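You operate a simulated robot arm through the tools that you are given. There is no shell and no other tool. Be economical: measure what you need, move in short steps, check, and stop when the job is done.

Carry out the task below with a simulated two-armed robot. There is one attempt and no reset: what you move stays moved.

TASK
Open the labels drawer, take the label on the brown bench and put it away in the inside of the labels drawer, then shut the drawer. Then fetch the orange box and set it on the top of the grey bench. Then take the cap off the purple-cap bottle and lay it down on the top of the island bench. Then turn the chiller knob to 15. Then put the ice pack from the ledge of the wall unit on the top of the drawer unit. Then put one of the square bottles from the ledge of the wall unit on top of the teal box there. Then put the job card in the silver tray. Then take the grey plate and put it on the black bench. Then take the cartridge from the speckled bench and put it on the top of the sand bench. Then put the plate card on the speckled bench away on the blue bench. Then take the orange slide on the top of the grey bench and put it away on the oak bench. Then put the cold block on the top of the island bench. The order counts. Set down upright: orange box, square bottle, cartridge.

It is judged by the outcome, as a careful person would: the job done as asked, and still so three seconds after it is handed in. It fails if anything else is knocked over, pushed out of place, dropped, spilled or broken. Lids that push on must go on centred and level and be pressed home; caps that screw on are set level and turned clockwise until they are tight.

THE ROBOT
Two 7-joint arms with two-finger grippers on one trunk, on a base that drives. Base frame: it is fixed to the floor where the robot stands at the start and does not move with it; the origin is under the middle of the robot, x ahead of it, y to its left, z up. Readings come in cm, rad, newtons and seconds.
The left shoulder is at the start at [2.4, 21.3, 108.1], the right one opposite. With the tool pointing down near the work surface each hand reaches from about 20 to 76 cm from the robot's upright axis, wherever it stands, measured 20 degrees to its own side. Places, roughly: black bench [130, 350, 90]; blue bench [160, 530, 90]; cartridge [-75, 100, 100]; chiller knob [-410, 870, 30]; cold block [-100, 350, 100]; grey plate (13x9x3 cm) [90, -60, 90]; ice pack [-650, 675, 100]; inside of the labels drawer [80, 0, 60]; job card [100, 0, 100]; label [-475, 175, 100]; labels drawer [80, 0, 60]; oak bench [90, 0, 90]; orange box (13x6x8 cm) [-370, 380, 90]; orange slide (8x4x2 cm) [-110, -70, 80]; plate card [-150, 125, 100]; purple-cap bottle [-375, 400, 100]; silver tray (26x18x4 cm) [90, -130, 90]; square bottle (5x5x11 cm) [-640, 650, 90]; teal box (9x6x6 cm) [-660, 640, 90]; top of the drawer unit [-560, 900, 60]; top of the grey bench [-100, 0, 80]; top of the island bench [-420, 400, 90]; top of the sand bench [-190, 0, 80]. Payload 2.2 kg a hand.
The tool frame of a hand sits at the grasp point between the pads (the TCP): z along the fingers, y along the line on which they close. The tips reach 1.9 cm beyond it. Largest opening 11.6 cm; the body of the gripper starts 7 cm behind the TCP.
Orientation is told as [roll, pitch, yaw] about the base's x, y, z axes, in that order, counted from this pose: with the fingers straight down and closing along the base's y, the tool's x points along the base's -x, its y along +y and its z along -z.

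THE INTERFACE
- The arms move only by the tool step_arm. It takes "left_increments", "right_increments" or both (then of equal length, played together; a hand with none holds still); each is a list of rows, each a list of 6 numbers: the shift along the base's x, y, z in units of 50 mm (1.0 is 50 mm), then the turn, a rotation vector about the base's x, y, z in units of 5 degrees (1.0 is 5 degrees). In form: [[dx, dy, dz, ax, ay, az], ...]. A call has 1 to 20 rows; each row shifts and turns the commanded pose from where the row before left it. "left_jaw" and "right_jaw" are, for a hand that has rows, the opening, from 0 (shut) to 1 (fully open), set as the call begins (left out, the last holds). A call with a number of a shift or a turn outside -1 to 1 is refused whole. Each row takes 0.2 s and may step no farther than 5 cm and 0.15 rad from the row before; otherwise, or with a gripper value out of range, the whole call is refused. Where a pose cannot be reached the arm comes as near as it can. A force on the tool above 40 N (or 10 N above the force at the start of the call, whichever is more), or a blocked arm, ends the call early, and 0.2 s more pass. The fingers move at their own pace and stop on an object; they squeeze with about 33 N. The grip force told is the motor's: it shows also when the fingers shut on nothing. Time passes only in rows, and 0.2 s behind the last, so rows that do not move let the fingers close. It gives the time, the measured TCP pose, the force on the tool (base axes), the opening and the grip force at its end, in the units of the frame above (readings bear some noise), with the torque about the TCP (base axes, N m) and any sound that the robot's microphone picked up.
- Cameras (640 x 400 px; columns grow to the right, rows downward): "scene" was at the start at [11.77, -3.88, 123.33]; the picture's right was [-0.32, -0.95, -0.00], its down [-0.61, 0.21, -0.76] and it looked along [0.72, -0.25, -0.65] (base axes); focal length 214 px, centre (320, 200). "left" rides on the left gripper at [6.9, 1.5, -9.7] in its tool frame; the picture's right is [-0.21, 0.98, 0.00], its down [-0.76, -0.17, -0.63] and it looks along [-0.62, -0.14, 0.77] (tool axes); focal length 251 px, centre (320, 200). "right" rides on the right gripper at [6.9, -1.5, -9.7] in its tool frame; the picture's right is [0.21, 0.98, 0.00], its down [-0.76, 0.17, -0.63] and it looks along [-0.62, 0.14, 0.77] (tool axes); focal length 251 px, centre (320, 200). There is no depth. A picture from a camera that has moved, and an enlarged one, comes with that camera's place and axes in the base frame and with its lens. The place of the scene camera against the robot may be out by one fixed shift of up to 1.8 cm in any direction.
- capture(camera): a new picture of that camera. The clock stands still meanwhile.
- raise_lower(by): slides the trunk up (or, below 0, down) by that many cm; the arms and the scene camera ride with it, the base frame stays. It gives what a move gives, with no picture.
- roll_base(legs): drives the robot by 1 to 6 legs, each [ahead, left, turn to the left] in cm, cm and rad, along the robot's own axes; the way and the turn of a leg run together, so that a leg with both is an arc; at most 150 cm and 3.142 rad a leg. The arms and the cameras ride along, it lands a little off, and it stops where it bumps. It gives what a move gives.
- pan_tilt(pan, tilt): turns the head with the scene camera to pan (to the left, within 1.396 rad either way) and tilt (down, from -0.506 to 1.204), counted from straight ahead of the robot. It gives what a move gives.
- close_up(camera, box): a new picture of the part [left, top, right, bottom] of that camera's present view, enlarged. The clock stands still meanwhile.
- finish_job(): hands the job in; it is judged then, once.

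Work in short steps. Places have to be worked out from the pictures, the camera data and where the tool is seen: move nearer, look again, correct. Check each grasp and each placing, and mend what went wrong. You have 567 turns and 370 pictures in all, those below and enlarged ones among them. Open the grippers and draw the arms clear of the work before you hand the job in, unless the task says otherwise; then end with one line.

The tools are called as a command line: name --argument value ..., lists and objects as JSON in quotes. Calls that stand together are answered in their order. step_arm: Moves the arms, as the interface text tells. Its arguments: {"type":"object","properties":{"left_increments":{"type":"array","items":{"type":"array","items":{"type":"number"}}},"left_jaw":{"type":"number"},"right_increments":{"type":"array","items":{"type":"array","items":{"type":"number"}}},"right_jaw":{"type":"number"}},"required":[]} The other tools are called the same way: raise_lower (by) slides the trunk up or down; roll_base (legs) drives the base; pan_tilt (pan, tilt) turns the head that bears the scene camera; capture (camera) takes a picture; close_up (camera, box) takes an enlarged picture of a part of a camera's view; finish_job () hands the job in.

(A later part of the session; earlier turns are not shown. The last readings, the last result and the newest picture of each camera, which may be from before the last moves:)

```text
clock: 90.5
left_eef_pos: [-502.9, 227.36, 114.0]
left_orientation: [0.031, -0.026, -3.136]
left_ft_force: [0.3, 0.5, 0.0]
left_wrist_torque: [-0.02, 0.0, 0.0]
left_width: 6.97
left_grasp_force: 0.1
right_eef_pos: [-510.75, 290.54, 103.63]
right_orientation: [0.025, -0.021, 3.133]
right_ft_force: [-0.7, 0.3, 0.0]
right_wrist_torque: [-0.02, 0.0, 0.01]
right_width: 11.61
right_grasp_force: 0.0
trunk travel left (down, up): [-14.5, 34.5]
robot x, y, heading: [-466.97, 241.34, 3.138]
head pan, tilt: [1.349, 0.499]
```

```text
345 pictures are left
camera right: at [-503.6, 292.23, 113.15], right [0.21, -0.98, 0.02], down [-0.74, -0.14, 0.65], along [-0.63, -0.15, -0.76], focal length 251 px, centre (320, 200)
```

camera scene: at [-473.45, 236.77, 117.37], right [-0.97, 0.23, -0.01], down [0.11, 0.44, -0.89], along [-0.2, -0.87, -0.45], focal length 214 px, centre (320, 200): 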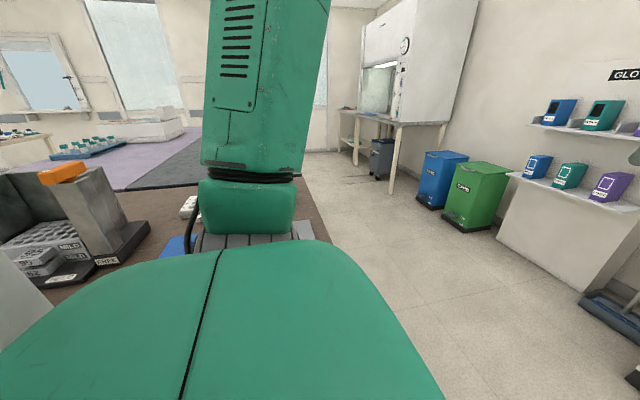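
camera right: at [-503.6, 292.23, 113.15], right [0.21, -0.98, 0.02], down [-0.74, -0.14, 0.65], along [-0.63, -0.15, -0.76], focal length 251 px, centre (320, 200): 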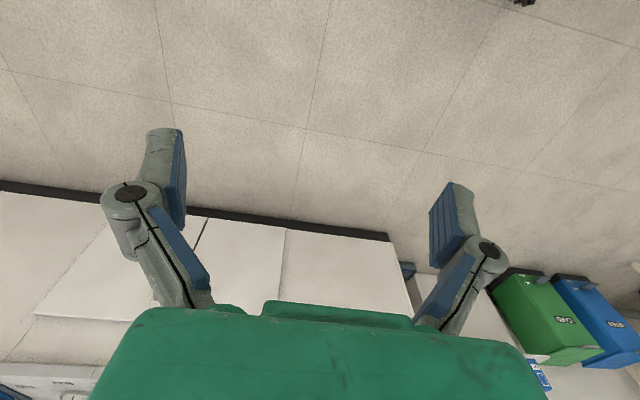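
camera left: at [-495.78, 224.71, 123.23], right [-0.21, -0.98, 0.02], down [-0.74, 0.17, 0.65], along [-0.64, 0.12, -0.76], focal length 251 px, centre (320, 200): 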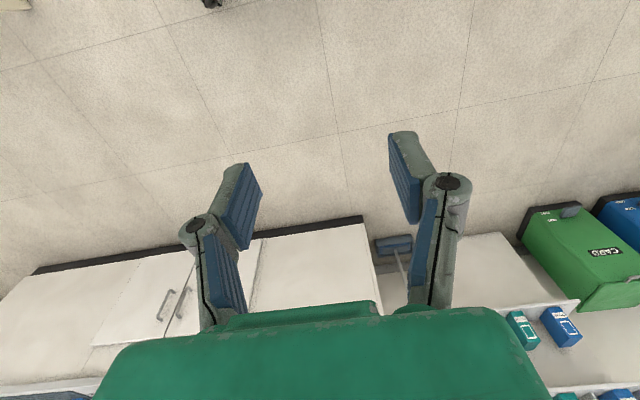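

Sway decays within ~5 s. Now I turn left to face the brown bench (-y).

roll_base --legs '[[0, 0, 0.785], [0, 0, 0.785]]'

pan_tilt --pan 0.0 --tilt 0.7

step_arm --right_increments '[[0, 0, 0, 0, 0, 0], [0, 0, 0, 0, 0, 0], [0, 0, 0, 0, 0, 0], [0, 0, 0, 0, 0, 0], [0, 0, 0, 0, 0, 0], [0, 0, 0, 0, 0, 0], [0, 0, 0, 0, 0, 0], [0, 0, 0, 0, 0, 0], [0, 0, 0, 0, 0, 0], [0, 0, 0, 0, 0, 0], [0, 0, 0, 0, 0, 0], [0, 0, 0, 0, 0, 0]]'

capture --camera "scene"

capture --camera "left"

```text
clock: 95.1
left_eef_pos: [-452.9, 205.27, 114.26]
left_orientation: [0.035, -0.026, -1.564]
left_ft_force: [-0.1, -0.1, 0.9]
left_wrist_torque: [-0.02, 0.01, -0.01]
left_width: 6.96
left_grasp_force: 0.1
right_eef_pos: [-515.95, 197.41, 103.54]
right_orientation: [0.028, -0.021, -1.579]
right_ft_force: [0.8, 0.5, -0.1]
right_wrist_torque: [0.0, -0.04, -0.01]
right_width: 11.57
right_grasp_force: 0.1
trunk travel left (down, up): [-14.5, 34.5]
robot x, y, heading: [-466.72, 241.24, -1.57]
head pan, tilt: [1.349, 0.499]
```

```text
clock: 96.6
left_eef_pos: [-454.96, 205.68, 114.23]
left_orientation: [0.047, -0.027, -1.569]
left_ft_force: [-1.7, -0.1, -0.6]
left_wrist_torque: [-0.03, -0.18, 0.04]
left_width: 6.96
left_grasp_force: 0.0
right_eef_pos: [-517.87, 197.61, 102.9]
right_orientation: [0.042, -0.022, -1.583]
right_ft_force: [-2.9, 0.4, 0.1]
right_wrist_torque: [-0.07, -0.22, -0.02]
right_width: 11.6
right_grasp_force: 0.1
trunk travel left (down, up): [-14.5, 34.5]
robot x, y, heading: [-467.47, 241.31, -1.574]
head pan, tilt: [0.0, 0.7]
```

```text
clock: 99.2
left_eef_pos: [-452.24, 205.61, 114.05]
left_orientation: [0.027, -0.023, -1.567]
left_ft_force: [0.2, 0.3, 0.2]
left_wrist_torque: [0.04, -0.07, 0.0]
left_width: 6.94
left_grasp_force: 0.0
right_eef_pos: [-515.47, 197.71, 104.06]
right_orientation: [0.021, -0.024, -1.579]
right_ft_force: [-0.5, 0.8, -0.2]
right_wrist_torque: [-0.04, -0.07, -0.02]
right_width: 11.61
right_grasp_force: 0.0
trunk travel left (down, up): [-14.5, 34.5]
robot x, y, heading: [-466.83, 241.53, -1.57]
head pan, tilt: [0.0, 0.7]
```

```text
344 pictures are left
camera scene: at [-470.44, 228.01, 115.3], right [-1.0, 0.01, -0.03], down [0.02, 0.65, -0.76], along [0.01, -0.76, -0.65], focal length 214 px, centre (320, 200)
```

scene: 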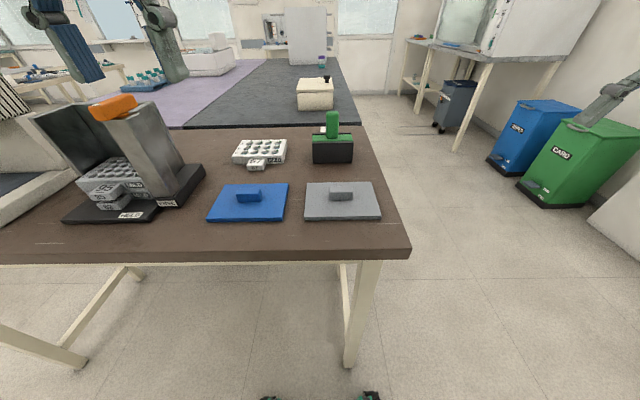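

```text
343 pictures are left
camera left: at [-450.97, 212.63, 123.35], right [0.98, -0.21, 0.03], down [-0.18, -0.74, 0.65], along [-0.11, -0.64, -0.76], focal length 251 px, centre (320, 200)
```

left: 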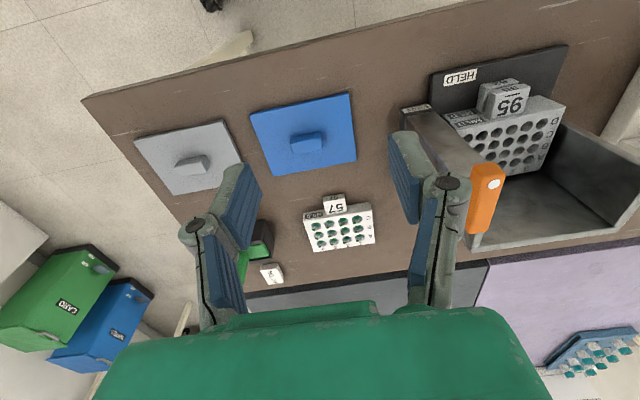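

I zoom in to identify the label.

close_up --camera "scene" --box '[200, 90, 400, 230]'

close_up --camera "left" --box '[200, 170, 400, 310]'

```text
2.86 times, centred on (300, 160) of scene
camera zoom: at [-470.44, 228.01, 115.3], right [-1.0, 0.01, -0.03], down [0.02, 0.65, -0.76], along [0.01, -0.76, -0.65], focal length 613 px, centre (377, 314)
```

zoom: 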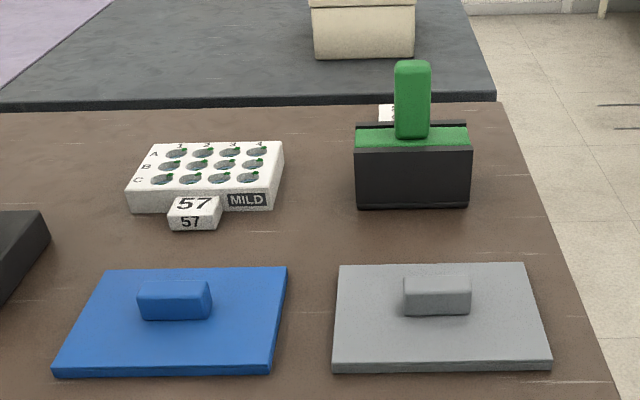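

```text
2.86 times, centred on (300, 240) of left
camera zoom: at [-450.97, 212.63, 123.35], right [0.98, -0.21, 0.03], down [-0.18, -0.74, 0.65], along [-0.11, -0.64, -0.76], focal length 718 px, centre (377, 86)
```

zoom: 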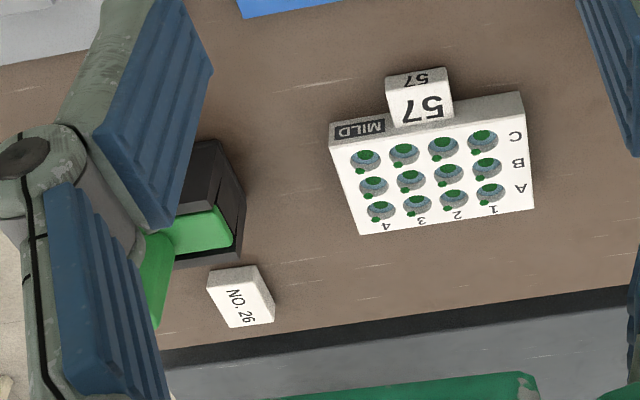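

The "NO. 26" tag behind the green holder is near [-470, 168], matching the stated label place. I move the left hand nearer, high, to look better.

step_arm --left_increments '[[-0.8, -0.6, 0, 0, 0, 0], [-0.8, -0.6, 0, 0, 0, 0], [-0.8, -0.6, 0, 0, 0, 0], [-0.8, -0.6, 0, 0, 0, 0]]' --left_jaw 1

capture --camera "left"

close_up --camera "scene" --box '[240, 90, 400, 200]'

```text
clock: 100.4
left_eef_pos: [-461.49, 193.66, 114.51]
left_orientation: [-0.019, -0.031, -1.555]
left_ft_force: [1.5, 0.1, 0.1]
left_wrist_torque: [0.0, 0.07, -0.01]
left_width: 11.62
left_grasp_force: 0.0
right_eef_pos: [-509.52, 197.86, 106.19]
right_orientation: [-0.027, -0.027, -1.571]
right_ft_force: [0.9, -0.1, 1.2]
right_wrist_torque: [0.02, 0.16, -0.03]
right_width: 11.59
right_grasp_force: 0.1
trunk travel left (down, up): [-14.5, 34.5]
robot x, y, heading: [-465.65, 241.28, -1.572]
head pan, tilt: [0.0, 0.7]
stopped in row 4 (left hand): the arm was blocked; the commanded pose is now the measured one
```

```text
340 pictures are left
camera left: at [-459.86, 200.77, 123.76], right [0.98, -0.2, -0.01], down [-0.14, -0.74, 0.66], along [-0.14, -0.64, -0.75], focal length 251 px, centre (320, 200)
```

left: 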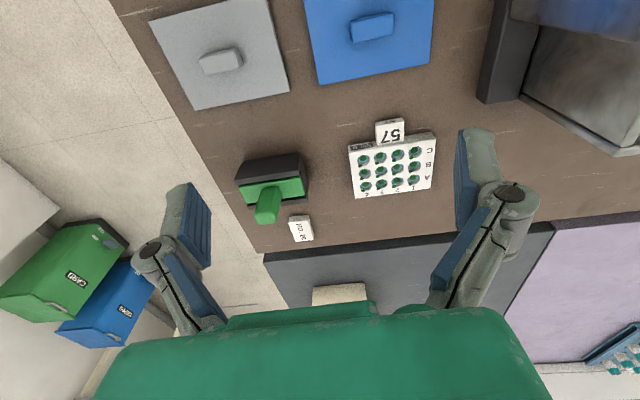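

```text
3.64 times, centred on (320, 145) of scene
camera zoom: at [-463.38, 227.98, 115.32], right [-1.0, 0.0, 0.02], down [-0.02, 0.65, -0.76], along [-0.01, -0.76, -0.65], focal length 780 px, centre (320, 400)
```

zoom: 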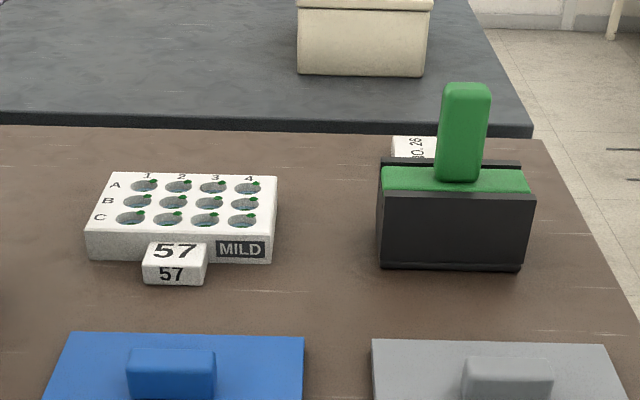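

The body sways with arm movement; I let it settle and sample.

step_arm --right_increments '[[0, 0, 0, 0, 0, 0], [0, 0, 0, 0, 0, 0], [0, 0, 0, 0, 0, 0], [0, 0, 0, 0, 0, 0], [0, 0, 0, 0, 0, 0], [0, 0, 0, 0, 0, 0], [0, 0, 0, 0, 0, 0], [0, 0, 0, 0, 0, 0]]'

step_arm --right_increments '[[0, 0, 0, 0, 0, 0], [0, 0, 0, 0, 0, 0], [0, 0, 0, 0, 0, 0], [0, 0, 0, 0, 0, 0], [0, 0, 0, 0, 0, 0], [0, 0, 0, 0, 0, 0], [0, 0, 0, 0, 0, 0], [0, 0, 0, 0, 0, 0]]'

capture --camera "left"

```text
clock: 102.2
left_eef_pos: [-465.51, 193.49, 114.15]
left_orientation: [0.012, -0.026, -1.56]
left_ft_force: [-0.7, 0.4, -0.2]
left_wrist_torque: [0.02, -0.07, -0.01]
left_width: 11.6
left_grasp_force: 0.1
right_eef_pos: [-513.04, 197.76, 104.78]
right_orientation: [0.004, -0.024, -1.576]
right_ft_force: [-0.2, 1.0, -0.6]
right_wrist_torque: [0.0, -0.06, 0.0]
right_width: 11.6
right_grasp_force: 0.0
trunk travel left (down, up): [-14.5, 34.5]
robot x, y, heading: [-466.24, 241.43, -1.574]
head pan, tilt: [0.0, 0.7]
```

```text
clock: 104.2
left_eef_pos: [-464.8, 193.84, 114.56]
left_orientation: [0.0, -0.031, -1.562]
left_ft_force: [-0.1, 0.1, 0.1]
left_wrist_torque: [-0.03, 0.05, -0.03]
left_width: 11.58
left_grasp_force: 0.1
right_eef_pos: [-512.5, 198.18, 105.42]
right_orientation: [-0.005, -0.028, -1.577]
right_ft_force: [-0.2, 0.1, 0.3]
right_wrist_torque: [-0.02, 0.02, -0.01]
right_width: 11.62
right_grasp_force: 0.0
trunk travel left (down, up): [-14.5, 34.5]
robot x, y, heading: [-466.55, 241.47, -1.569]
head pan, tilt: [0.0, 0.7]
stopped in row 8 (right hand): the arm was blocked; the commanded pose is now the measured one
```

```text
338 pictures are left
camera left: at [-463.29, 200.99, 123.86], right [0.98, -0.21, 0.01], down [-0.16, -0.74, 0.66], along [-0.13, -0.64, -0.75], focal length 251 px, centre (320, 200)
```

left: 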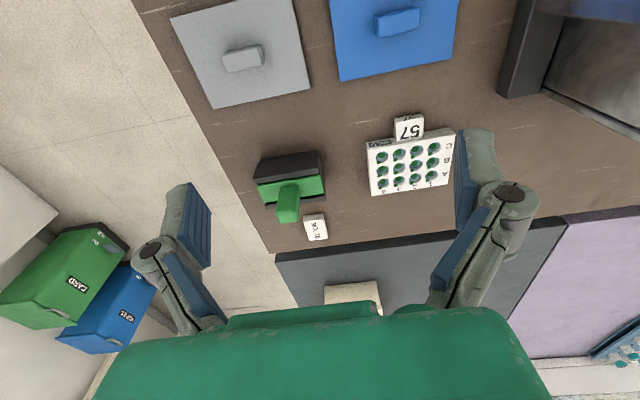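

close_up --camera "left" --box '[240, 140, 380, 260]'

```text
3.33 times, centred on (310, 200) of left
camera zoom: at [-463.29, 200.99, 123.86], right [0.98, -0.21, 0.01], down [-0.16, -0.74, 0.66], along [-0.13, -0.64, -0.75], focal length 838 px, centre (353, 200)
```

zoom: 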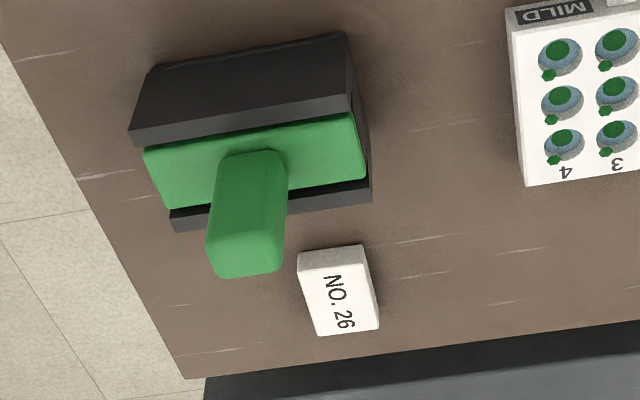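

The tag is near [-471.7, 165, ~89]; table ≈88. I approach slowly above it, staying higher than the green handle (~103).

step_arm --left_increments '[[-0.09, -0.38, 0, 0, 0, 0], [-0.09, -0.38, 0, 0, 0, 0], [-0.09, -0.38, 0, 0, 0, 0], [-0.09, -0.38, 0, 0, 0, 0], [-0.09, -0.38, 0, 0, 0, 0], [-0.09, -0.38, 0, 0, 0, 0], [-0.09, -0.38, 0, 0, 0, 0], [-0.09, -0.38, 0, 0, 0, 0], [-0.09, -0.38, 0, 0, 0, 0], [-0.09, -0.38, 0, 0, 0, 0], [-0.09, -0.38, 0, 0, 0, 0], [-0.09, -0.38, 0, 0, 0, 0], [-0.09, -0.38, 0, 0, 0, 0], [-0.09, -0.38, 0, 0, 0, 0], [0, 0, 0, 0, 0, 0], [0, 0, 0, 0, 0, 0]]'

capture --camera "left"

```text
clock: 107.6
left_eef_pos: [-465.53, 182.86, 112.24]
left_orientation: [-0.014, -0.029, -1.547]
left_ft_force: [-0.6, -0.1, -0.2]
left_wrist_torque: [-0.02, 0.08, -0.01]
left_width: 11.59
left_grasp_force: 0.0
left hand out of reach, approached as far as the arm can: row 5, 6, 7, 8, 9, 10, 11, 12, 13, 14
right_eef_pos: [-511.74, 198.08, 105.74]
right_orientation: [-0.011, -0.027, -1.574]
right_ft_force: [0.6, 0.7, 0.6]
right_wrist_torque: [-0.03, 0.04, 0.01]
right_width: 11.63
right_grasp_force: 0.1
trunk travel left (down, up): [-14.5, 34.5]
robot x, y, heading: [-466.26, 241.53, -1.572]
head pan, tilt: [0.0, 0.7]
```

```text
336 pictures are left
camera left: at [-464.13, 189.99, 121.49], right [0.98, -0.19, -0.01], down [-0.14, -0.74, 0.66], along [-0.13, -0.64, -0.75], focal length 251 px, centre (320, 200)
```

left: 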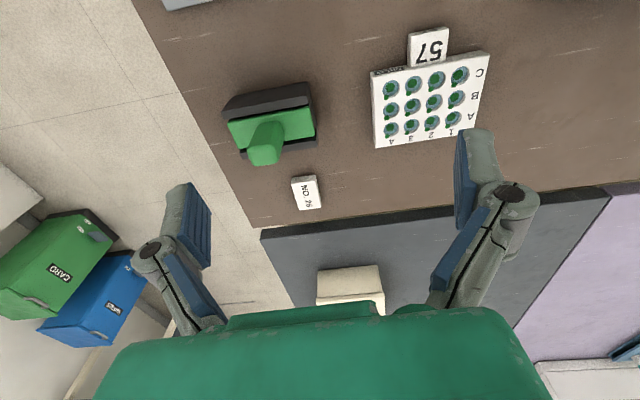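

Out of reach from here. I shift the robot right (−x) by 28 and ahead 8 so the tag lies ahead-left of me.

roll_base --legs '[[0, -28, 0], [8, 0, 0]]'

step_arm --right_increments '[[0, 0, 0, 0, 0, 0], [0, 0, 0, 0, 0, 0], [0, 0, 0, 0, 0, 0], [0, 0, 0, 0, 0, 0], [0, 0, 0, 0, 0, 0], [0, 0, 0, 0, 0, 0], [0, 0, 0, 0, 0, 0], [0, 0, 0, 0, 0, 0], [0, 0, 0, 0, 0, 0], [0, 0, 0, 0, 0, 0], [0, 0, 0, 0, 0, 0], [0, 0, 0, 0, 0, 0], [0, 0, 0, 0, 0, 0], [0, 0, 0, 0, 0, 0], [0, 0, 0, 0, 0, 0], [0, 0, 0, 0, 0, 0]]'

capture --camera "left"

capture --camera "scene"

```text
clock: 110.2
left_eef_pos: [-493.1, 174.87, 112.1]
left_orientation: [-0.016, -0.028, -1.557]
left_ft_force: [0.1, -0.2, -1.1]
left_wrist_torque: [-0.01, 0.06, -0.01]
left_width: 11.61
left_grasp_force: 0.1
right_eef_pos: [-538.79, 190.31, 105.72]
right_orientation: [-0.016, -0.026, -1.577]
right_ft_force: [0.2, -0.3, 1.1]
right_wrist_torque: [0.08, 0.08, -0.01]
right_width: 11.62
right_grasp_force: 0.0
trunk travel left (down, up): [-14.5, 34.5]
robot x, y, heading: [-494.41, 233.41, -1.579]
head pan, tilt: [0.0, 0.7]
```

```text
clock: 113.5
left_eef_pos: [-492.78, 174.97, 112.55]
left_orientation: [-0.015, -0.031, -1.556]
left_ft_force: [0.5, -0.1, -0.5]
left_wrist_torque: [0.01, 0.0, 0.04]
left_width: 11.6
left_grasp_force: 0.0
right_eef_pos: [-538.54, 190.7, 106.01]
right_orientation: [-0.018, -0.028, -1.577]
right_ft_force: [-0.2, -0.8, -0.1]
right_wrist_torque: [0.0, 0.02, 0.01]
right_width: 11.6
right_grasp_force: 0.2
trunk travel left (down, up): [-14.5, 34.5]
robot x, y, heading: [-493.42, 233.79, -1.58]
head pan, tilt: [0.0, 0.7]
```

```text
335 pictures are left
camera left: at [-491.34, 182.16, 121.75], right [0.98, -0.2, -0.01], down [-0.15, -0.74, 0.66], along [-0.14, -0.64, -0.75], focal length 251 px, centre (320, 200)
```

left: 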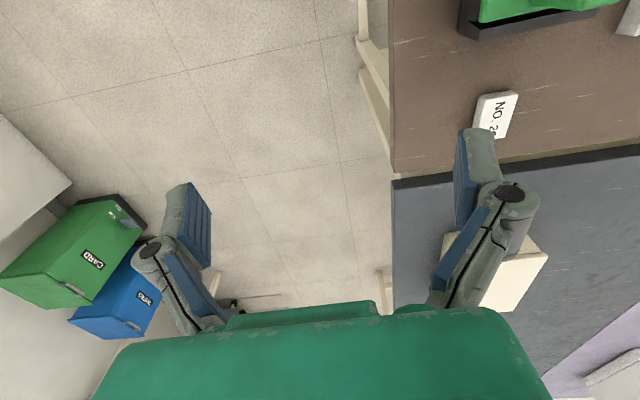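

```text
334 pictures are left
camera scene: at [-494.27, 219.98, 115.33], right [-1.0, 0.01, 0.0], down [0.0, 0.65, -0.76], along [-0.01, -0.76, -0.65], focal length 214 px, centre (320, 200)
```

scene: 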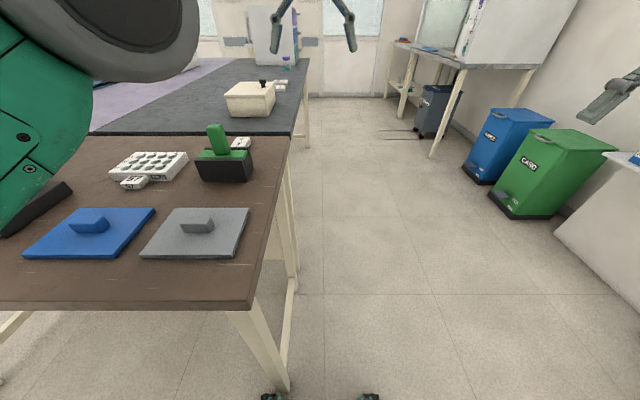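

The label is at about [-471.4, 164.7]. I move above it slowly.

step_arm --left_increments '[[0.35, -0.17, 0, 0, 0, 0], [0.35, -0.17, 0, 0, 0, 0], [0.35, -0.17, 0, 0, 0, 0], [0.35, -0.17, 0, 0, 0, 0], [0.35, -0.17, 0, 0, 0, 0], [0.35, -0.17, 0, 0, 0, 0], [0.35, -0.17, 0, 0, 0, 0], [0.35, -0.17, 0, 0, 0, 0], [0.35, -0.17, 0, 0, 0, 0], [0.35, -0.17, 0, 0, 0, 0], [0.35, -0.17, 0, 0, 0, 0], [0.35, -0.17, 0, 0, 0, 0], [0, 0, 0, 0, 0, 0], [0, 0, 0, 0, 0, 0], [0, 0, 0, 0, 0, 0], [0, 0, 0, 0, 0, 0]]'

capture --camera "left"

```text
clock: 117.0
left_eef_pos: [-473.37, 168.53, 111.91]
left_orientation: [-0.013, -0.032, -1.557]
left_ft_force: [0.8, 0.3, -0.4]
left_wrist_torque: [-0.04, -0.03, 0.02]
left_width: 11.63
left_grasp_force: 0.0
left hand out of reach, approached as far as the arm can: row 3, 6, 8, 10, 11, 12
right_eef_pos: [-538.95, 190.7, 105.72]
right_orientation: [-0.014, -0.027, -1.577]
right_ft_force: [0.2, 1.2, -0.2]
right_wrist_torque: [0.0, 0.03, -0.03]
right_width: 11.59
right_grasp_force: 0.1
trunk travel left (down, up): [-14.5, 34.5]
robot x, y, heading: [-493.83, 233.35, -1.581]
head pan, tilt: [0.0, 0.7]
```

```text
333 pictures are left
camera left: at [-471.78, 175.71, 121.17], right [0.98, -0.2, 0.0], down [-0.15, -0.74, 0.66], along [-0.14, -0.64, -0.75], focal length 251 px, centre (320, 200)
```

left: 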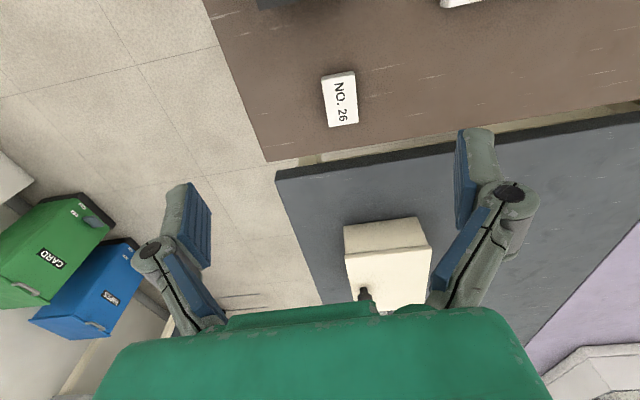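

I descend first (reach improves lower down), then correct.

step_arm --left_increments '[[0.03, -0.07, -0.28, 0, 0, 0], [0.03, -0.07, -0.28, 0, 0, 0], [0.03, -0.07, -0.28, 0, 0, 0], [0.03, -0.07, -0.28, 0, 0, 0], [0.03, -0.07, -0.28, 0, 0, 0], [0.03, -0.07, -0.28, 0, 0, 0], [0.03, -0.07, -0.28, 0, 0, 0], [0.03, -0.07, -0.28, 0, 0, 0], [0.03, -0.07, -0.28, 0, 0, 0], [0.03, -0.07, -0.28, 0, 0, 0], [0, 0, 0, 0, 0, 0], [0, 0, 0, 0, 0, 0]]'

capture --camera "left"

```text
clock: 119.5
left_eef_pos: [-472.0, 163.2, 98.36]
left_orientation: [-0.01, -0.031, -1.557]
left_ft_force: [-0.2, 0.2, 0.1]
left_wrist_torque: [-0.05, -0.01, 0.02]
left_width: 11.62
left_grasp_force: 0.1
left hand out of reach, approached as far as the arm can: row 2, 4, 6, 8
right_eef_pos: [-539.07, 190.71, 105.8]
right_orientation: [-0.013, -0.03, -1.577]
right_ft_force: [-0.1, -1.1, -0.5]
right_wrist_torque: [-0.01, 0.0, -0.01]
right_width: 11.58
right_grasp_force: 0.1
trunk travel left (down, up): [-14.5, 34.5]
robot x, y, heading: [-493.28, 233.36, -1.576]
head pan, tilt: [0.0, 0.7]
```

```text
332 pictures are left
camera left: at [-470.39, 170.35, 107.6], right [0.98, -0.2, 0.0], down [-0.15, -0.74, 0.66], along [-0.14, -0.64, -0.75], focal length 251 px, centre (320, 200)
```

left: 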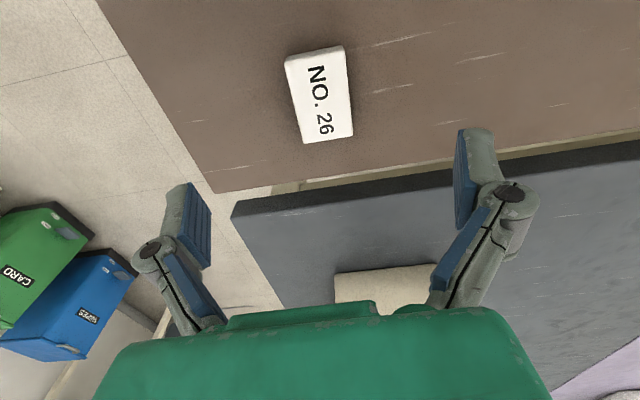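

Label at [-471.7, 164.6], aligned with y. I lower onto it.

step_arm --left_increments '[[0.02, 0.1, -0.2, 0, 0, 0], [0.02, 0.1, -0.2, 0, 0, 0], [0, 0.05, -0.2, 0, 0, 0], [0, 0, -0.2, 0, 0, 0], [0, 0, -0.2, 0, 0, 0], [0, 0, -0.2, 0, 0, 0], [0, 0, -0.2, 0, 0, 0], [0, 0, 0, 0, 0, 0]]'

capture --camera "left"

```text
clock: 121.3
left_eef_pos: [-472.17, 161.82, 92.03]
left_orientation: [-0.01, -0.032, -1.558]
left_ft_force: [0.5, -0.8, 0.3]
left_wrist_torque: [0.0, -0.02, 0.0]
left_width: 11.6
left_grasp_force: 0.1
left hand out of reach, approached as far as the arm can: row 1, 2, 3, 5
right_eef_pos: [-539.07, 190.64, 105.85]
right_orientation: [-0.012, -0.028, -1.579]
right_ft_force: [0.9, -0.5, 1.3]
right_wrist_torque: [-0.02, -0.04, 0.03]
right_width: 11.62
right_grasp_force: 0.1
trunk travel left (down, up): [-14.5, 34.5]
robot x, y, heading: [-493.71, 233.55, -1.579]
head pan, tilt: [0.0, 0.7]
```

```text
331 pictures are left
camera left: at [-470.59, 168.92, 101.32], right [0.98, -0.2, 0.0], down [-0.15, -0.74, 0.66], along [-0.14, -0.64, -0.75], focal length 251 px, centre (320, 200)
```

left: 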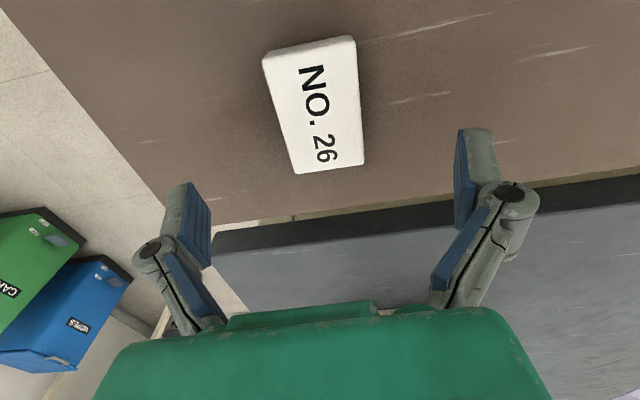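

I shift 3 cm back toward the robot.

step_arm --left_increments '[[0.03, 0.2, 0, 0, 0, 0], [0.03, 0.2, 0, 0, 0, 0], [0.03, 0.2, 0, 0, 0, 0], [0, 0, 0, 0, 0, 0], [0, 0, 0, 0, 0, 0]]'

```text
clock: 122.5
left_eef_pos: [-472.11, 161.71, 92.13]
left_orientation: [-0.01, -0.031, -1.557]
left_ft_force: [-0.1, -0.2, -0.3]
left_wrist_torque: [0.02, 0.0, -0.01]
left_width: 11.6
left_grasp_force: 0.1
left hand out of reach, approached as far as the arm can: row 1, 2, 3
right_eef_pos: [-539.02, 190.68, 105.9]
right_orientation: [-0.013, -0.029, -1.58]
right_ft_force: [0.1, -0.1, 0.7]
right_wrist_torque: [0.0, 0.01, 0.0]
right_width: 11.59
right_grasp_force: 0.1
trunk travel left (down, up): [-14.5, 34.5]
robot x, y, heading: [-493.8, 233.74, -1.579]
head pan, tilt: [0.0, 0.7]
```

step_arm --left_increments '[[0, 0.2, 0, 0, 0, 0], [0, 0.2, 0, 0, 0, 0], [0, 0, 0, 0, 0, 0]]'

step_arm --left_increments '[[0, 0.2, 0, 0, 0, 0], [0, 0.2, 0, 0, 0, 0], [0, 0, 0, 0, 0, 0]]'

```text
clock: 123.3
left_eef_pos: [-472.12, 161.7, 92.23]
left_orientation: [-0.01, -0.029, -1.557]
left_ft_force: [0.3, 0.3, -0.2]
left_wrist_torque: [-0.01, 0.0, 0.04]
left_width: 11.6
left_grasp_force: 0.2
left hand out of reach, approached as far as the arm can: row 1, 2
right_eef_pos: [-539.13, 190.63, 105.76]
right_orientation: [-0.012, -0.027, -1.578]
right_ft_force: [0.1, 0.4, -0.6]
right_wrist_torque: [0.01, 0.0, -0.02]
right_width: 11.62
right_grasp_force: 0.1
trunk travel left (down, up): [-14.5, 34.5]
robot x, y, heading: [-493.68, 233.5, -1.575]
head pan, tilt: [0.0, 0.7]
```

```text
clock: 124.2
left_eef_pos: [-472.54, 161.77, 92.63]
left_orientation: [-0.01, -0.029, -1.558]
left_ft_force: [0.6, -0.5, 0.8]
left_wrist_torque: [0.01, 0.01, 0.01]
left_width: 11.6
left_grasp_force: 0.0
left hand out of reach, approached as far as the arm can: row 1, 2
right_eef_pos: [-539.11, 190.6, 105.84]
right_orientation: [-0.012, -0.029, -1.58]
right_ft_force: [1.2, 0.1, 0.9]
right_wrist_torque: [-0.03, -0.02, -0.04]
right_width: 11.63
right_grasp_force: 0.0
trunk travel left (down, up): [-14.5, 34.5]
robot x, y, heading: [-493.71, 233.54, -1.576]
head pan, tilt: [0.0, 0.7]
```

The solver is at its limit here; I lift a bit, move the base 8 cm closer, and re-approach.

step_arm --left_increments '[[0, 0.3, 0.5, 0, 0, 0], [0, 0.3, 0.5, 0, 0, 0], [0, 0.3, 0.5, 0, 0, 0], [0, 0.3, 0.5, 0, 0, 0], [0, 0.3, 0, 0, 0, 0], [0, 0.3, 0, 0, 0, 0]]'

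step_arm --left_increments '[[0, 0.3, 0, 0, 0, 0], [0, 0.3, 0, 0, 0, 0], [0, 0, 0, 0, 0, 0]]'

```text
clock: 125.5
left_eef_pos: [-472.99, 165.22, 104.17]
left_orientation: [-0.01, -0.032, -1.558]
left_ft_force: [-1.3, -0.1, -0.4]
left_wrist_torque: [0.01, 0.01, 0.02]
left_width: 11.59
left_grasp_force: 0.1
left hand out of reach, approached as far as the arm can: row 1, 2, 3, 4, 5, 6
right_eef_pos: [-539.17, 190.66, 105.83]
right_orientation: [-0.014, -0.03, -1.579]
right_ft_force: [1.1, 0.3, -0.4]
right_wrist_torque: [0.0, 0.02, 0.01]
right_width: 11.59
right_grasp_force: 0.1
trunk travel left (down, up): [-14.5, 34.5]
robot x, y, heading: [-493.52, 233.6, -1.581]
head pan, tilt: [0.0, 0.7]
```

```text
clock: 126.3
left_eef_pos: [-473.15, 165.56, 104.72]
left_orientation: [-0.01, -0.031, -1.558]
left_ft_force: [-0.1, 1.2, -0.3]
left_wrist_torque: [0.01, -0.03, 0.04]
left_width: 11.6
left_grasp_force: 0.0
left hand out of reach, approached as far as the arm can: row 1, 2
right_eef_pos: [-539.1, 190.7, 105.81]
right_orientation: [-0.012, -0.028, -1.579]
right_ft_force: [-0.3, 0.0, -0.4]
right_wrist_torque: [-0.02, 0.03, 0.0]
right_width: 11.57
right_grasp_force: 0.0
trunk travel left (down, up): [-14.5, 34.5]
robot x, y, heading: [-493.87, 233.63, -1.58]
head pan, tilt: [0.0, 0.7]
```

step_arm --left_increments '[[0, 0.5, 0, 0, 0, 0], [0, 0.5, 0, 0, 0, 0], [0, 0.5, 0, 0, 0, 0], [0, 0, 0, 0, 0, 0]]'

step_arm --left_increments '[[0, 0.5, 0, 0, 0, 0], [0, 0, 0, 0, 0, 0]]'

```text
clock: 127.3
left_eef_pos: [-473.73, 166.21, 106.41]
left_orientation: [-0.011, -0.03, -1.559]
left_ft_force: [0.5, -0.2, 0.6]
left_wrist_torque: [0.01, -0.01, 0.01]
left_width: 11.62
left_grasp_force: 0.0
left hand out of reach, approached as far as the arm can: row 1, 2, 3
right_eef_pos: [-539.1, 190.61, 105.75]
right_orientation: [-0.013, -0.028, -1.579]
right_ft_force: [0.2, 0.1, -0.3]
right_wrist_torque: [0.02, -0.02, 0.0]
right_width: 11.58
right_grasp_force: 0.1
trunk travel left (down, up): [-14.5, 34.5]
robot x, y, heading: [-493.75, 233.2, -1.577]
head pan, tilt: [0.0, 0.7]
```

```text
clock: 128.0
left_eef_pos: [-474.27, 166.74, 107.05]
left_orientation: [-0.01, -0.026, -1.557]
left_ft_force: [-0.4, 0.3, -0.2]
left_wrist_torque: [0.01, 0.0, -0.01]
left_width: 11.6
left_grasp_force: 0.0
left hand out of reach, approached as far as the arm can: row 1
right_eef_pos: [-539.11, 190.57, 105.72]
right_orientation: [-0.013, -0.028, -1.579]
right_ft_force: [-1.6, -0.2, 1.0]
right_wrist_torque: [0.03, -0.03, 0.01]
right_width: 11.6
right_grasp_force: 0.1
trunk travel left (down, up): [-14.5, 34.5]
robot x, y, heading: [-494.04, 233.38, -1.576]
head pan, tilt: [0.0, 0.7]
```

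step_arm --left_increments '[[0, 0, 0, 0, 0, 0], [0, 0, 0, 0, 0, 0], [0, 0, 0, 0, 0, 0]]'

step_arm --left_increments '[[0, 0.6, 0, 0, 0, 0], [0, 0.6, 0, 0, 0, 0], [0, 0, 0, 0, 0, 0]]'

```text
clock: 128.8
left_eef_pos: [-474.32, 166.71, 107.09]
left_orientation: [-0.01, -0.027, -1.557]
left_ft_force: [0.2, -0.4, -0.2]
left_wrist_torque: [0.01, 0.02, -0.01]
left_width: 11.6
left_grasp_force: 0.0
right_eef_pos: [-539.09, 190.65, 105.77]
right_orientation: [-0.012, -0.029, -1.58]
right_ft_force: [0.3, 0.9, -0.6]
right_wrist_torque: [0.0, 0.05, -0.01]
right_width: 11.61
right_grasp_force: 0.1
trunk travel left (down, up): [-14.5, 34.5]
robot x, y, heading: [-493.53, 233.22, -1.581]
head pan, tilt: [0.0, 0.7]
```

```text
clock: 129.6
left_eef_pos: [-475.02, 167.73, 109.18]
left_orientation: [-0.011, -0.029, -1.557]
left_ft_force: [-0.4, -0.5, -0.1]
left_wrist_torque: [-0.02, 0.02, -0.04]
left_width: 11.6
left_grasp_force: 0.1
left hand out of reach, approached as far as the arm can: row 1, 2
right_eef_pos: [-539.22, 190.67, 105.86]
right_orientation: [-0.013, -0.028, -1.579]
right_ft_force: [1.0, -0.6, 0.3]
right_wrist_torque: [-0.01, 0.01, 0.01]
right_width: 11.58
right_grasp_force: 0.0
trunk travel left (down, up): [-14.5, 34.5]
robot x, y, heading: [-494.03, 233.1, -1.575]
head pan, tilt: [0.0, 0.7]
```

roll_base --legs '[[8, 0, 0]]'

step_arm --left_increments '[[0, 0.4, 0, 0, 0, 0], [0, 0.4, 0, 0, 0, 0], [0, 0, 0, 0, 0, 0], [0, 0, 0, 0, 0, 0], [0, 0, 0, 0, 0, 0]]'

step_arm --left_increments '[[0, 0.4, 0, 0, 0, 0], [0, 0.4, 0, 0, 0, 0], [0, 0, 0, 0, 0, 0], [0, 0, 0, 0, 0, 0], [0, 0, 0, 0, 0, 0]]'

```text
clock: 130.6
left_eef_pos: [-473.37, 161.75, 109.84]
left_orientation: [0.007, -0.039, -1.541]
left_ft_force: [0.9, 1.8, 1.3]
left_wrist_torque: [-0.14, 0.02, 0.0]
left_width: 11.6
left_grasp_force: 0.1
right_eef_pos: [-537.98, 182.89, 105.47]
right_orientation: [0.005, -0.03, -1.561]
right_ft_force: [0.1, -0.3, -0.6]
right_wrist_torque: [0.13, -0.06, 0.01]
right_width: 11.59
right_grasp_force: 0.1
trunk travel left (down, up): [-14.5, 34.5]
robot x, y, heading: [-491.7, 226.49, -1.553]
head pan, tilt: [0.0, 0.7]
```

```text
clock: 131.8
left_eef_pos: [-474.86, 162.25, 110.63]
left_orientation: [0.018, -0.038, -1.541]
left_ft_force: [-1.0, 0.3, 0.3]
left_wrist_torque: [-0.01, -0.02, -0.04]
left_width: 11.61
left_grasp_force: 0.1
left hand out of reach, approached as far as the arm can: row 1, 2
right_eef_pos: [-538.99, 182.79, 104.64]
right_orientation: [0.013, -0.031, -1.56]
right_ft_force: [0.1, 0.7, -0.7]
right_wrist_torque: [0.0, 0.01, -0.01]
right_width: 11.62
right_grasp_force: 0.1
trunk travel left (down, up): [-14.5, 34.5]
robot x, y, heading: [-491.7, 225.96, -1.551]
head pan, tilt: [0.0, 0.7]
```

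```text
clock: 133.0
left_eef_pos: [-475.31, 162.75, 111.38]
left_orientation: [0.018, -0.036, -1.543]
left_ft_force: [0.5, -0.9, 0.2]
left_wrist_torque: [0.03, 0.03, 0.01]
left_width: 11.6
left_grasp_force: 0.1
left hand out of reach, approached as far as the arm can: row 1, 2
right_eef_pos: [-539.13, 182.74, 104.65]
right_orientation: [0.015, -0.033, -1.561]
right_ft_force: [0.0, -0.9, 0.5]
right_wrist_torque: [-0.03, 0.04, -0.01]
right_width: 11.61
right_grasp_force: 0.1
trunk travel left (down, up): [-14.5, 34.5]
robot x, y, heading: [-491.5, 226.09, -1.557]
head pan, tilt: [0.0, 0.7]
```

step_arm --left_increments '[[0, 0.5, 0, 0, 0, 0], [0, 0.5, 0, 0, 0, 0], [0, 0.5, 0, 0, 0, 0], [0, 0.5, 0, 0, 0, 0]]'

step_arm --left_increments '[[0, 0.5, -0.4, 0, 0, 0], [0, 0.5, -0.4, 0, 0, 0], [0, 0, -0.4, 0, 0, 0]]'

capture --camera "scene"

```text
clock: 134.0
left_eef_pos: [-477.04, 163.81, 112.9]
left_orientation: [0.018, -0.037, -1.541]
left_ft_force: [-0.1, 0.2, -0.3]
left_wrist_torque: [0.01, -0.01, -0.02]
left_width: 11.59
left_grasp_force: 0.1
left hand out of reach, approached as far as the arm can: row 1, 2, 3, 4
right_eef_pos: [-539.08, 182.81, 104.68]
right_orientation: [0.016, -0.031, -1.56]
right_ft_force: [-0.2, 0.1, 0.2]
right_wrist_torque: [0.02, -0.01, 0.03]
right_width: 11.61
right_grasp_force: 0.0
trunk travel left (down, up): [-14.5, 34.5]
robot x, y, heading: [-491.93, 226.19, -1.558]
head pan, tilt: [0.0, 0.7]
```

```text
clock: 134.8
left_eef_pos: [-477.99, 162.72, 110.14]
left_orientation: [0.018, -0.035, -1.541]
left_ft_force: [0.5, 0.6, 0.5]
left_wrist_torque: [0.01, 0.0, 0.0]
left_width: 11.61
left_grasp_force: 0.0
left hand out of reach, approached as far as the arm can: row 1, 2, 3
right_eef_pos: [-539.09, 182.73, 104.57]
right_orientation: [0.016, -0.03, -1.562]
right_ft_force: [-0.8, 0.5, -1.0]
right_wrist_torque: [0.01, -0.05, 0.0]
right_width: 11.62
right_grasp_force: 0.0
trunk travel left (down, up): [-14.5, 34.5]
robot x, y, heading: [-491.91, 226.15, -1.554]
head pan, tilt: [0.0, 0.7]
```

```text
330 pictures are left
camera scene: at [-491.04, 212.49, 115.3], right [-1.0, -0.01, 0.01], down [-0.02, 0.65, -0.76], along [0.0, -0.76, -0.65], focal length 214 px, centre (320, 200)
```

scene: 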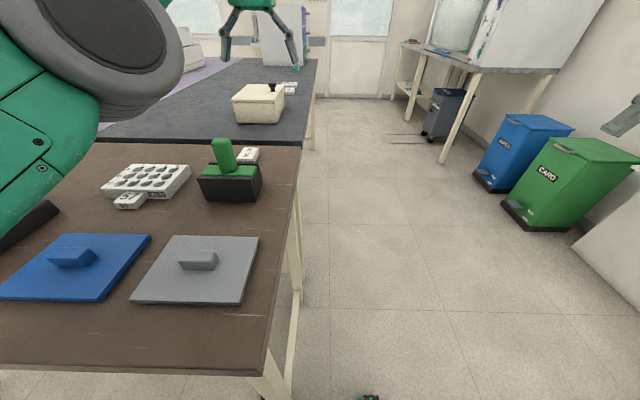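

step_arm --left_increments '[[0, 0.2, -0.4, 0, 0, 0], [0, 0.2, -0.4, 0, 0, 0], [0, 0.2, -0.4, 0, 0, 0], [0, 0, 0, 0, 0, 0]]'

```text
clock: 135.8
left_eef_pos: [-479.39, 161.22, 105.86]
left_orientation: [0.019, -0.036, -1.542]
left_ft_force: [-0.1, 0.7, -0.4]
left_wrist_torque: [-0.04, 0.0, 0.02]
left_width: 11.64
left_grasp_force: 0.1
left hand out of reach, approached as far as the arm can: row 1, 2, 3
right_eef_pos: [-539.21, 182.72, 104.76]
right_orientation: [0.016, -0.031, -1.56]
right_ft_force: [-0.3, 0.2, -0.9]
right_wrist_torque: [0.0, 0.0, 0.01]
right_width: 11.58
right_grasp_force: 0.0
trunk travel left (down, up): [-14.5, 34.5]
robot x, y, heading: [-491.99, 226.13, -1.551]
head pan, tilt: [0.0, 0.7]
```

step_arm --left_increments '[[0.5, 0.3, 0.2, 0, 0, 0], [0.5, 0.3, 0.2, 0, 0, 0], [0.5, 0.3, 0.2, 0, 0, 0], [0, 0, 0, 0, 0, 0]]'

step_arm --left_increments '[[0, 0.8, 0.4, 0, 0, 0], [0, 0.8, 0.4, 0, 0, 0], [0, 0.8, 0.2, 0, 0, 0]]'

step_arm --left_increments '[[0, 0.8, 0, 0, 0, 0], [0, 0.8, 0, 0, 0, 0], [0, 0.8, 0, 0, 0, 0]]'

```text
clock: 136.8
left_eef_pos: [-472.71, 162.06, 111.03]
left_orientation: [0.022, -0.037, -1.541]
left_ft_force: [0.1, -0.1, 0.3]
left_wrist_torque: [-0.01, 0.05, 0.0]
left_width: 11.59
left_grasp_force: 0.1
left hand out of reach, approached as far as the arm can: row 1, 2, 3
right_eef_pos: [-539.28, 182.81, 104.63]
right_orientation: [0.015, -0.031, -1.558]
right_ft_force: [0.6, 0.1, -1.0]
right_wrist_torque: [0.0, -0.01, 0.0]
right_width: 11.6
right_grasp_force: 0.1
trunk travel left (down, up): [-14.5, 34.5]
robot x, y, heading: [-492.12, 226.26, -1.56]
head pan, tilt: [0.0, 0.7]
```

```text
clock: 137.6
left_eef_pos: [-472.87, 172.06, 116.51]
left_orientation: [0.02, -0.04, -1.541]
left_ft_force: [-1.0, 1.2, 0.0]
left_wrist_torque: [-0.05, -0.03, 0.0]
left_width: 11.6
left_grasp_force: 0.1
left hand out of reach, approached as far as the arm can: row 1
right_eef_pos: [-539.49, 183.12, 104.62]
right_orientation: [0.018, -0.033, -1.562]
right_ft_force: [-0.4, -0.3, 0.5]
right_wrist_torque: [-0.02, -0.03, 0.01]
right_width: 11.59
right_grasp_force: 0.1
trunk travel left (down, up): [-14.5, 34.5]
robot x, y, heading: [-491.67, 226.12, -1.553]
head pan, tilt: [0.0, 0.7]
```

```text
clock: 138.4
left_eef_pos: [-472.59, 184.0, 116.56]
left_orientation: [0.018, -0.037, -1.542]
left_ft_force: [-0.6, -0.3, 0.2]
left_wrist_torque: [-0.04, 0.03, -0.02]
left_width: 11.61
left_grasp_force: 0.2
right_eef_pos: [-539.13, 182.93, 104.74]
right_orientation: [0.015, -0.031, -1.562]
right_ft_force: [0.0, -0.2, 0.6]
right_wrist_torque: [-0.03, -0.01, -0.01]
right_width: 11.58
right_grasp_force: 0.1
trunk travel left (down, up): [-14.5, 34.5]
robot x, y, heading: [-491.76, 226.28, -1.559]
head pan, tilt: [0.0, 0.7]
```

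Command and measurement agree again. I go above the label again, now well within reach.

step_arm --left_increments '[[0.02, -0.4, -0.1, 0, 0, 0], [0.02, -0.4, -0.1, 0, 0, 0], [0.02, -0.4, -0.1, 0, 0, 0], [0.02, -0.4, -0.1, 0, 0, 0], [0.02, -0.4, -0.1, 0, 0, 0], [0.02, -0.4, -0.1, 0, 0, 0], [0.02, -0.4, -0.1, 0, 0, 0], [0.02, -0.4, -0.1, 0, 0, 0], [0.02, -0.4, -0.2, 0, 0, 0], [0, -0.28, -0.4, 0, 0, 0], [0, 0, -0.4, 0, 0, 0], [0, 0, -0.4, 0, 0, 0], [0, 0, -0.4, 0, 0, 0], [0, 0, 0, 0, 0, 0], [0, 0, 0, 0, 0, 0]]'

capture --camera "left"

```text
clock: 141.6
left_eef_pos: [-471.98, 164.57, 103.6]
left_orientation: [0.018, -0.038, -1.54]
left_ft_force: [-0.3, -1.1, 0.4]
left_wrist_torque: [-0.01, 0.0, 0.05]
left_width: 11.62
left_grasp_force: 0.0
right_eef_pos: [-539.2, 182.86, 104.64]
right_orientation: [0.017, -0.031, -1.561]
right_ft_force: [0.2, -0.4, 0.2]
right_wrist_torque: [-0.02, -0.02, -0.01]
right_width: 11.6
right_grasp_force: 0.0
trunk travel left (down, up): [-14.5, 34.5]
robot x, y, heading: [-492.07, 226.25, -1.556]
head pan, tilt: [0.0, 0.7]
```

```text
329 pictures are left
camera left: at [-470.69, 171.83, 112.78], right [0.98, -0.18, 0.03], down [-0.16, -0.74, 0.66], along [-0.1, -0.65, -0.75], focal length 251 px, centre (320, 200)
```

left: 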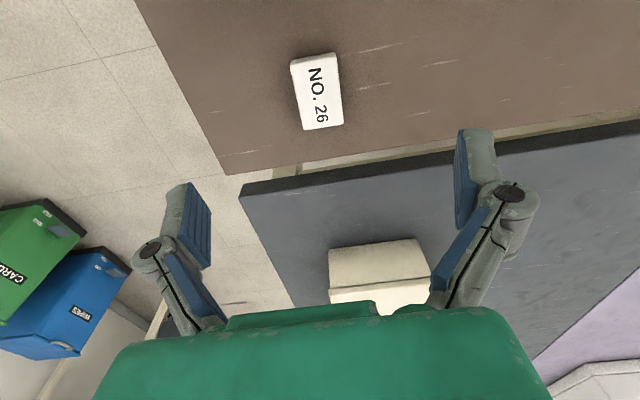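

Aligned. I lower onto the label.

step_arm --left_increments '[[0.02, 0, -0.3, 0, 0, 0], [0.02, 0, -0.3, 0, 0, 0], [0.02, 0, -0.3, 0, 0, 0], [0.02, 0, -0.3, 0, 0, 0], [0, 0, -0.3, 0, 0, 0], [0, 0, -0.3, 0, 0, 0], [0, 0, -0.3, 0, 0, 0], [0, 0, -0.2, 0, 0, 0], [0, 0, -0.1, 0, 0, 0], [0, 0, 0, 0, 0, 0]]'

capture --camera "left"

```text
clock: 143.8
left_eef_pos: [-471.54, 164.77, 91.33]
left_orientation: [0.018, -0.039, -1.541]
left_ft_force: [-0.1, -0.3, 1.6]
left_wrist_torque: [0.0, 0.03, 0.0]
left_width: 11.56
left_grasp_force: 0.0
right_eef_pos: [-539.11, 182.86, 104.63]
right_orientation: [0.014, -0.033, -1.562]
right_ft_force: [0.1, 0.3, -0.2]
right_wrist_torque: [0.04, -0.01, -0.02]
right_width: 11.61
right_grasp_force: 0.1
trunk travel left (down, up): [-14.5, 34.5]
robot x, y, heading: [-491.68, 226.4, -1.552]
head pan, tilt: [0.0, 0.7]
```

```text
328 pictures are left
camera left: at [-470.31, 172.0, 100.65], right [0.98, -0.18, 0.03], down [-0.16, -0.74, 0.66], along [-0.1, -0.65, -0.75], focal length 251 px, centre (320, 200)
```

left: 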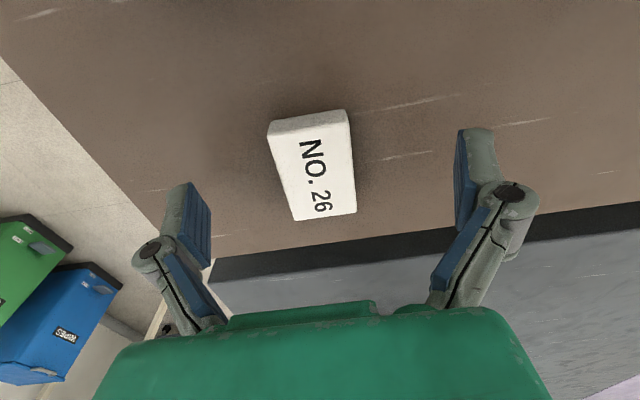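

step_arm --left_increments '[[0, 0, -0.1, 0, 0, 0], [0, 0, -0.1, 0, 0, 0], [0, 0, 0, 0, 0, 0]]'

```text
clock: 144.6
left_eef_pos: [-471.44, 164.73, 90.43]
left_orientation: [0.019, -0.039, -1.54]
left_ft_force: [0.1, 0.1, -0.2]
left_wrist_torque: [0.05, -0.01, 0.01]
left_width: 11.58
left_grasp_force: 0.0
right_eef_pos: [-539.07, 182.83, 104.6]
right_orientation: [0.015, -0.032, -1.56]
right_ft_force: [0.2, 0.4, 0.2]
right_wrist_torque: [0.0, -0.02, 0.03]
right_width: 11.61
right_grasp_force: 0.0
trunk travel left (down, up): [-14.5, 34.5]
robot x, y, heading: [-492.11, 226.19, -1.56]
head pan, tilt: [0.0, 0.7]
```

No contact yet; I close and see what is gripped.

step_arm --left_increments '[[0, 0, -0.08, 0, 0, 0], [0, 0, 0, 0, 0, 0], [0, 0, 0, 0, 0, 0], [0, 0, 0, 0, 0, 0]]' --left_jaw 0

capture --camera "left"

```text
clock: 145.6
left_eef_pos: [-471.35, 164.7, 90.1]
left_orientation: [0.018, -0.04, -1.54]
left_ft_force: [1.4, -1.9, 8.1]
left_wrist_torque: [0.11, -0.02, -0.02]
left_width: 3.99
left_grasp_force: 33.3
right_eef_pos: [-539.17, 182.8, 104.59]
right_orientation: [0.015, -0.031, -1.559]
right_ft_force: [0.0, -0.4, -1.0]
right_wrist_torque: [0.01, -0.03, 0.0]
right_width: 11.63
right_grasp_force: 0.1
trunk travel left (down, up): [-14.5, 34.5]
robot x, y, heading: [-491.96, 226.0, -1.556]
head pan, tilt: [0.0, 0.7]
```

```text
327 pictures are left
camera left: at [-470.17, 171.96, 99.38], right [0.98, -0.18, 0.03], down [-0.16, -0.74, 0.66], along [-0.1, -0.65, -0.75], focal length 251 px, centre (320, 200)
```

left: 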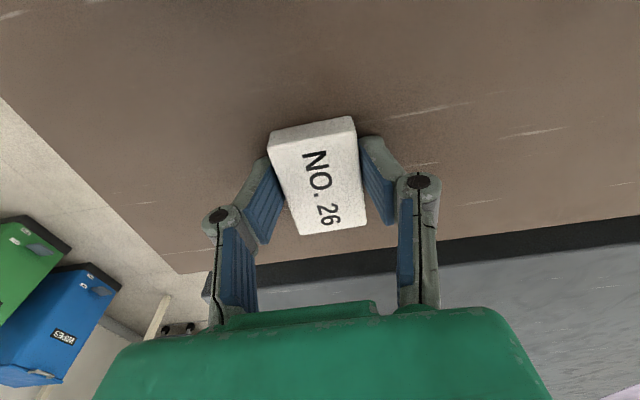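

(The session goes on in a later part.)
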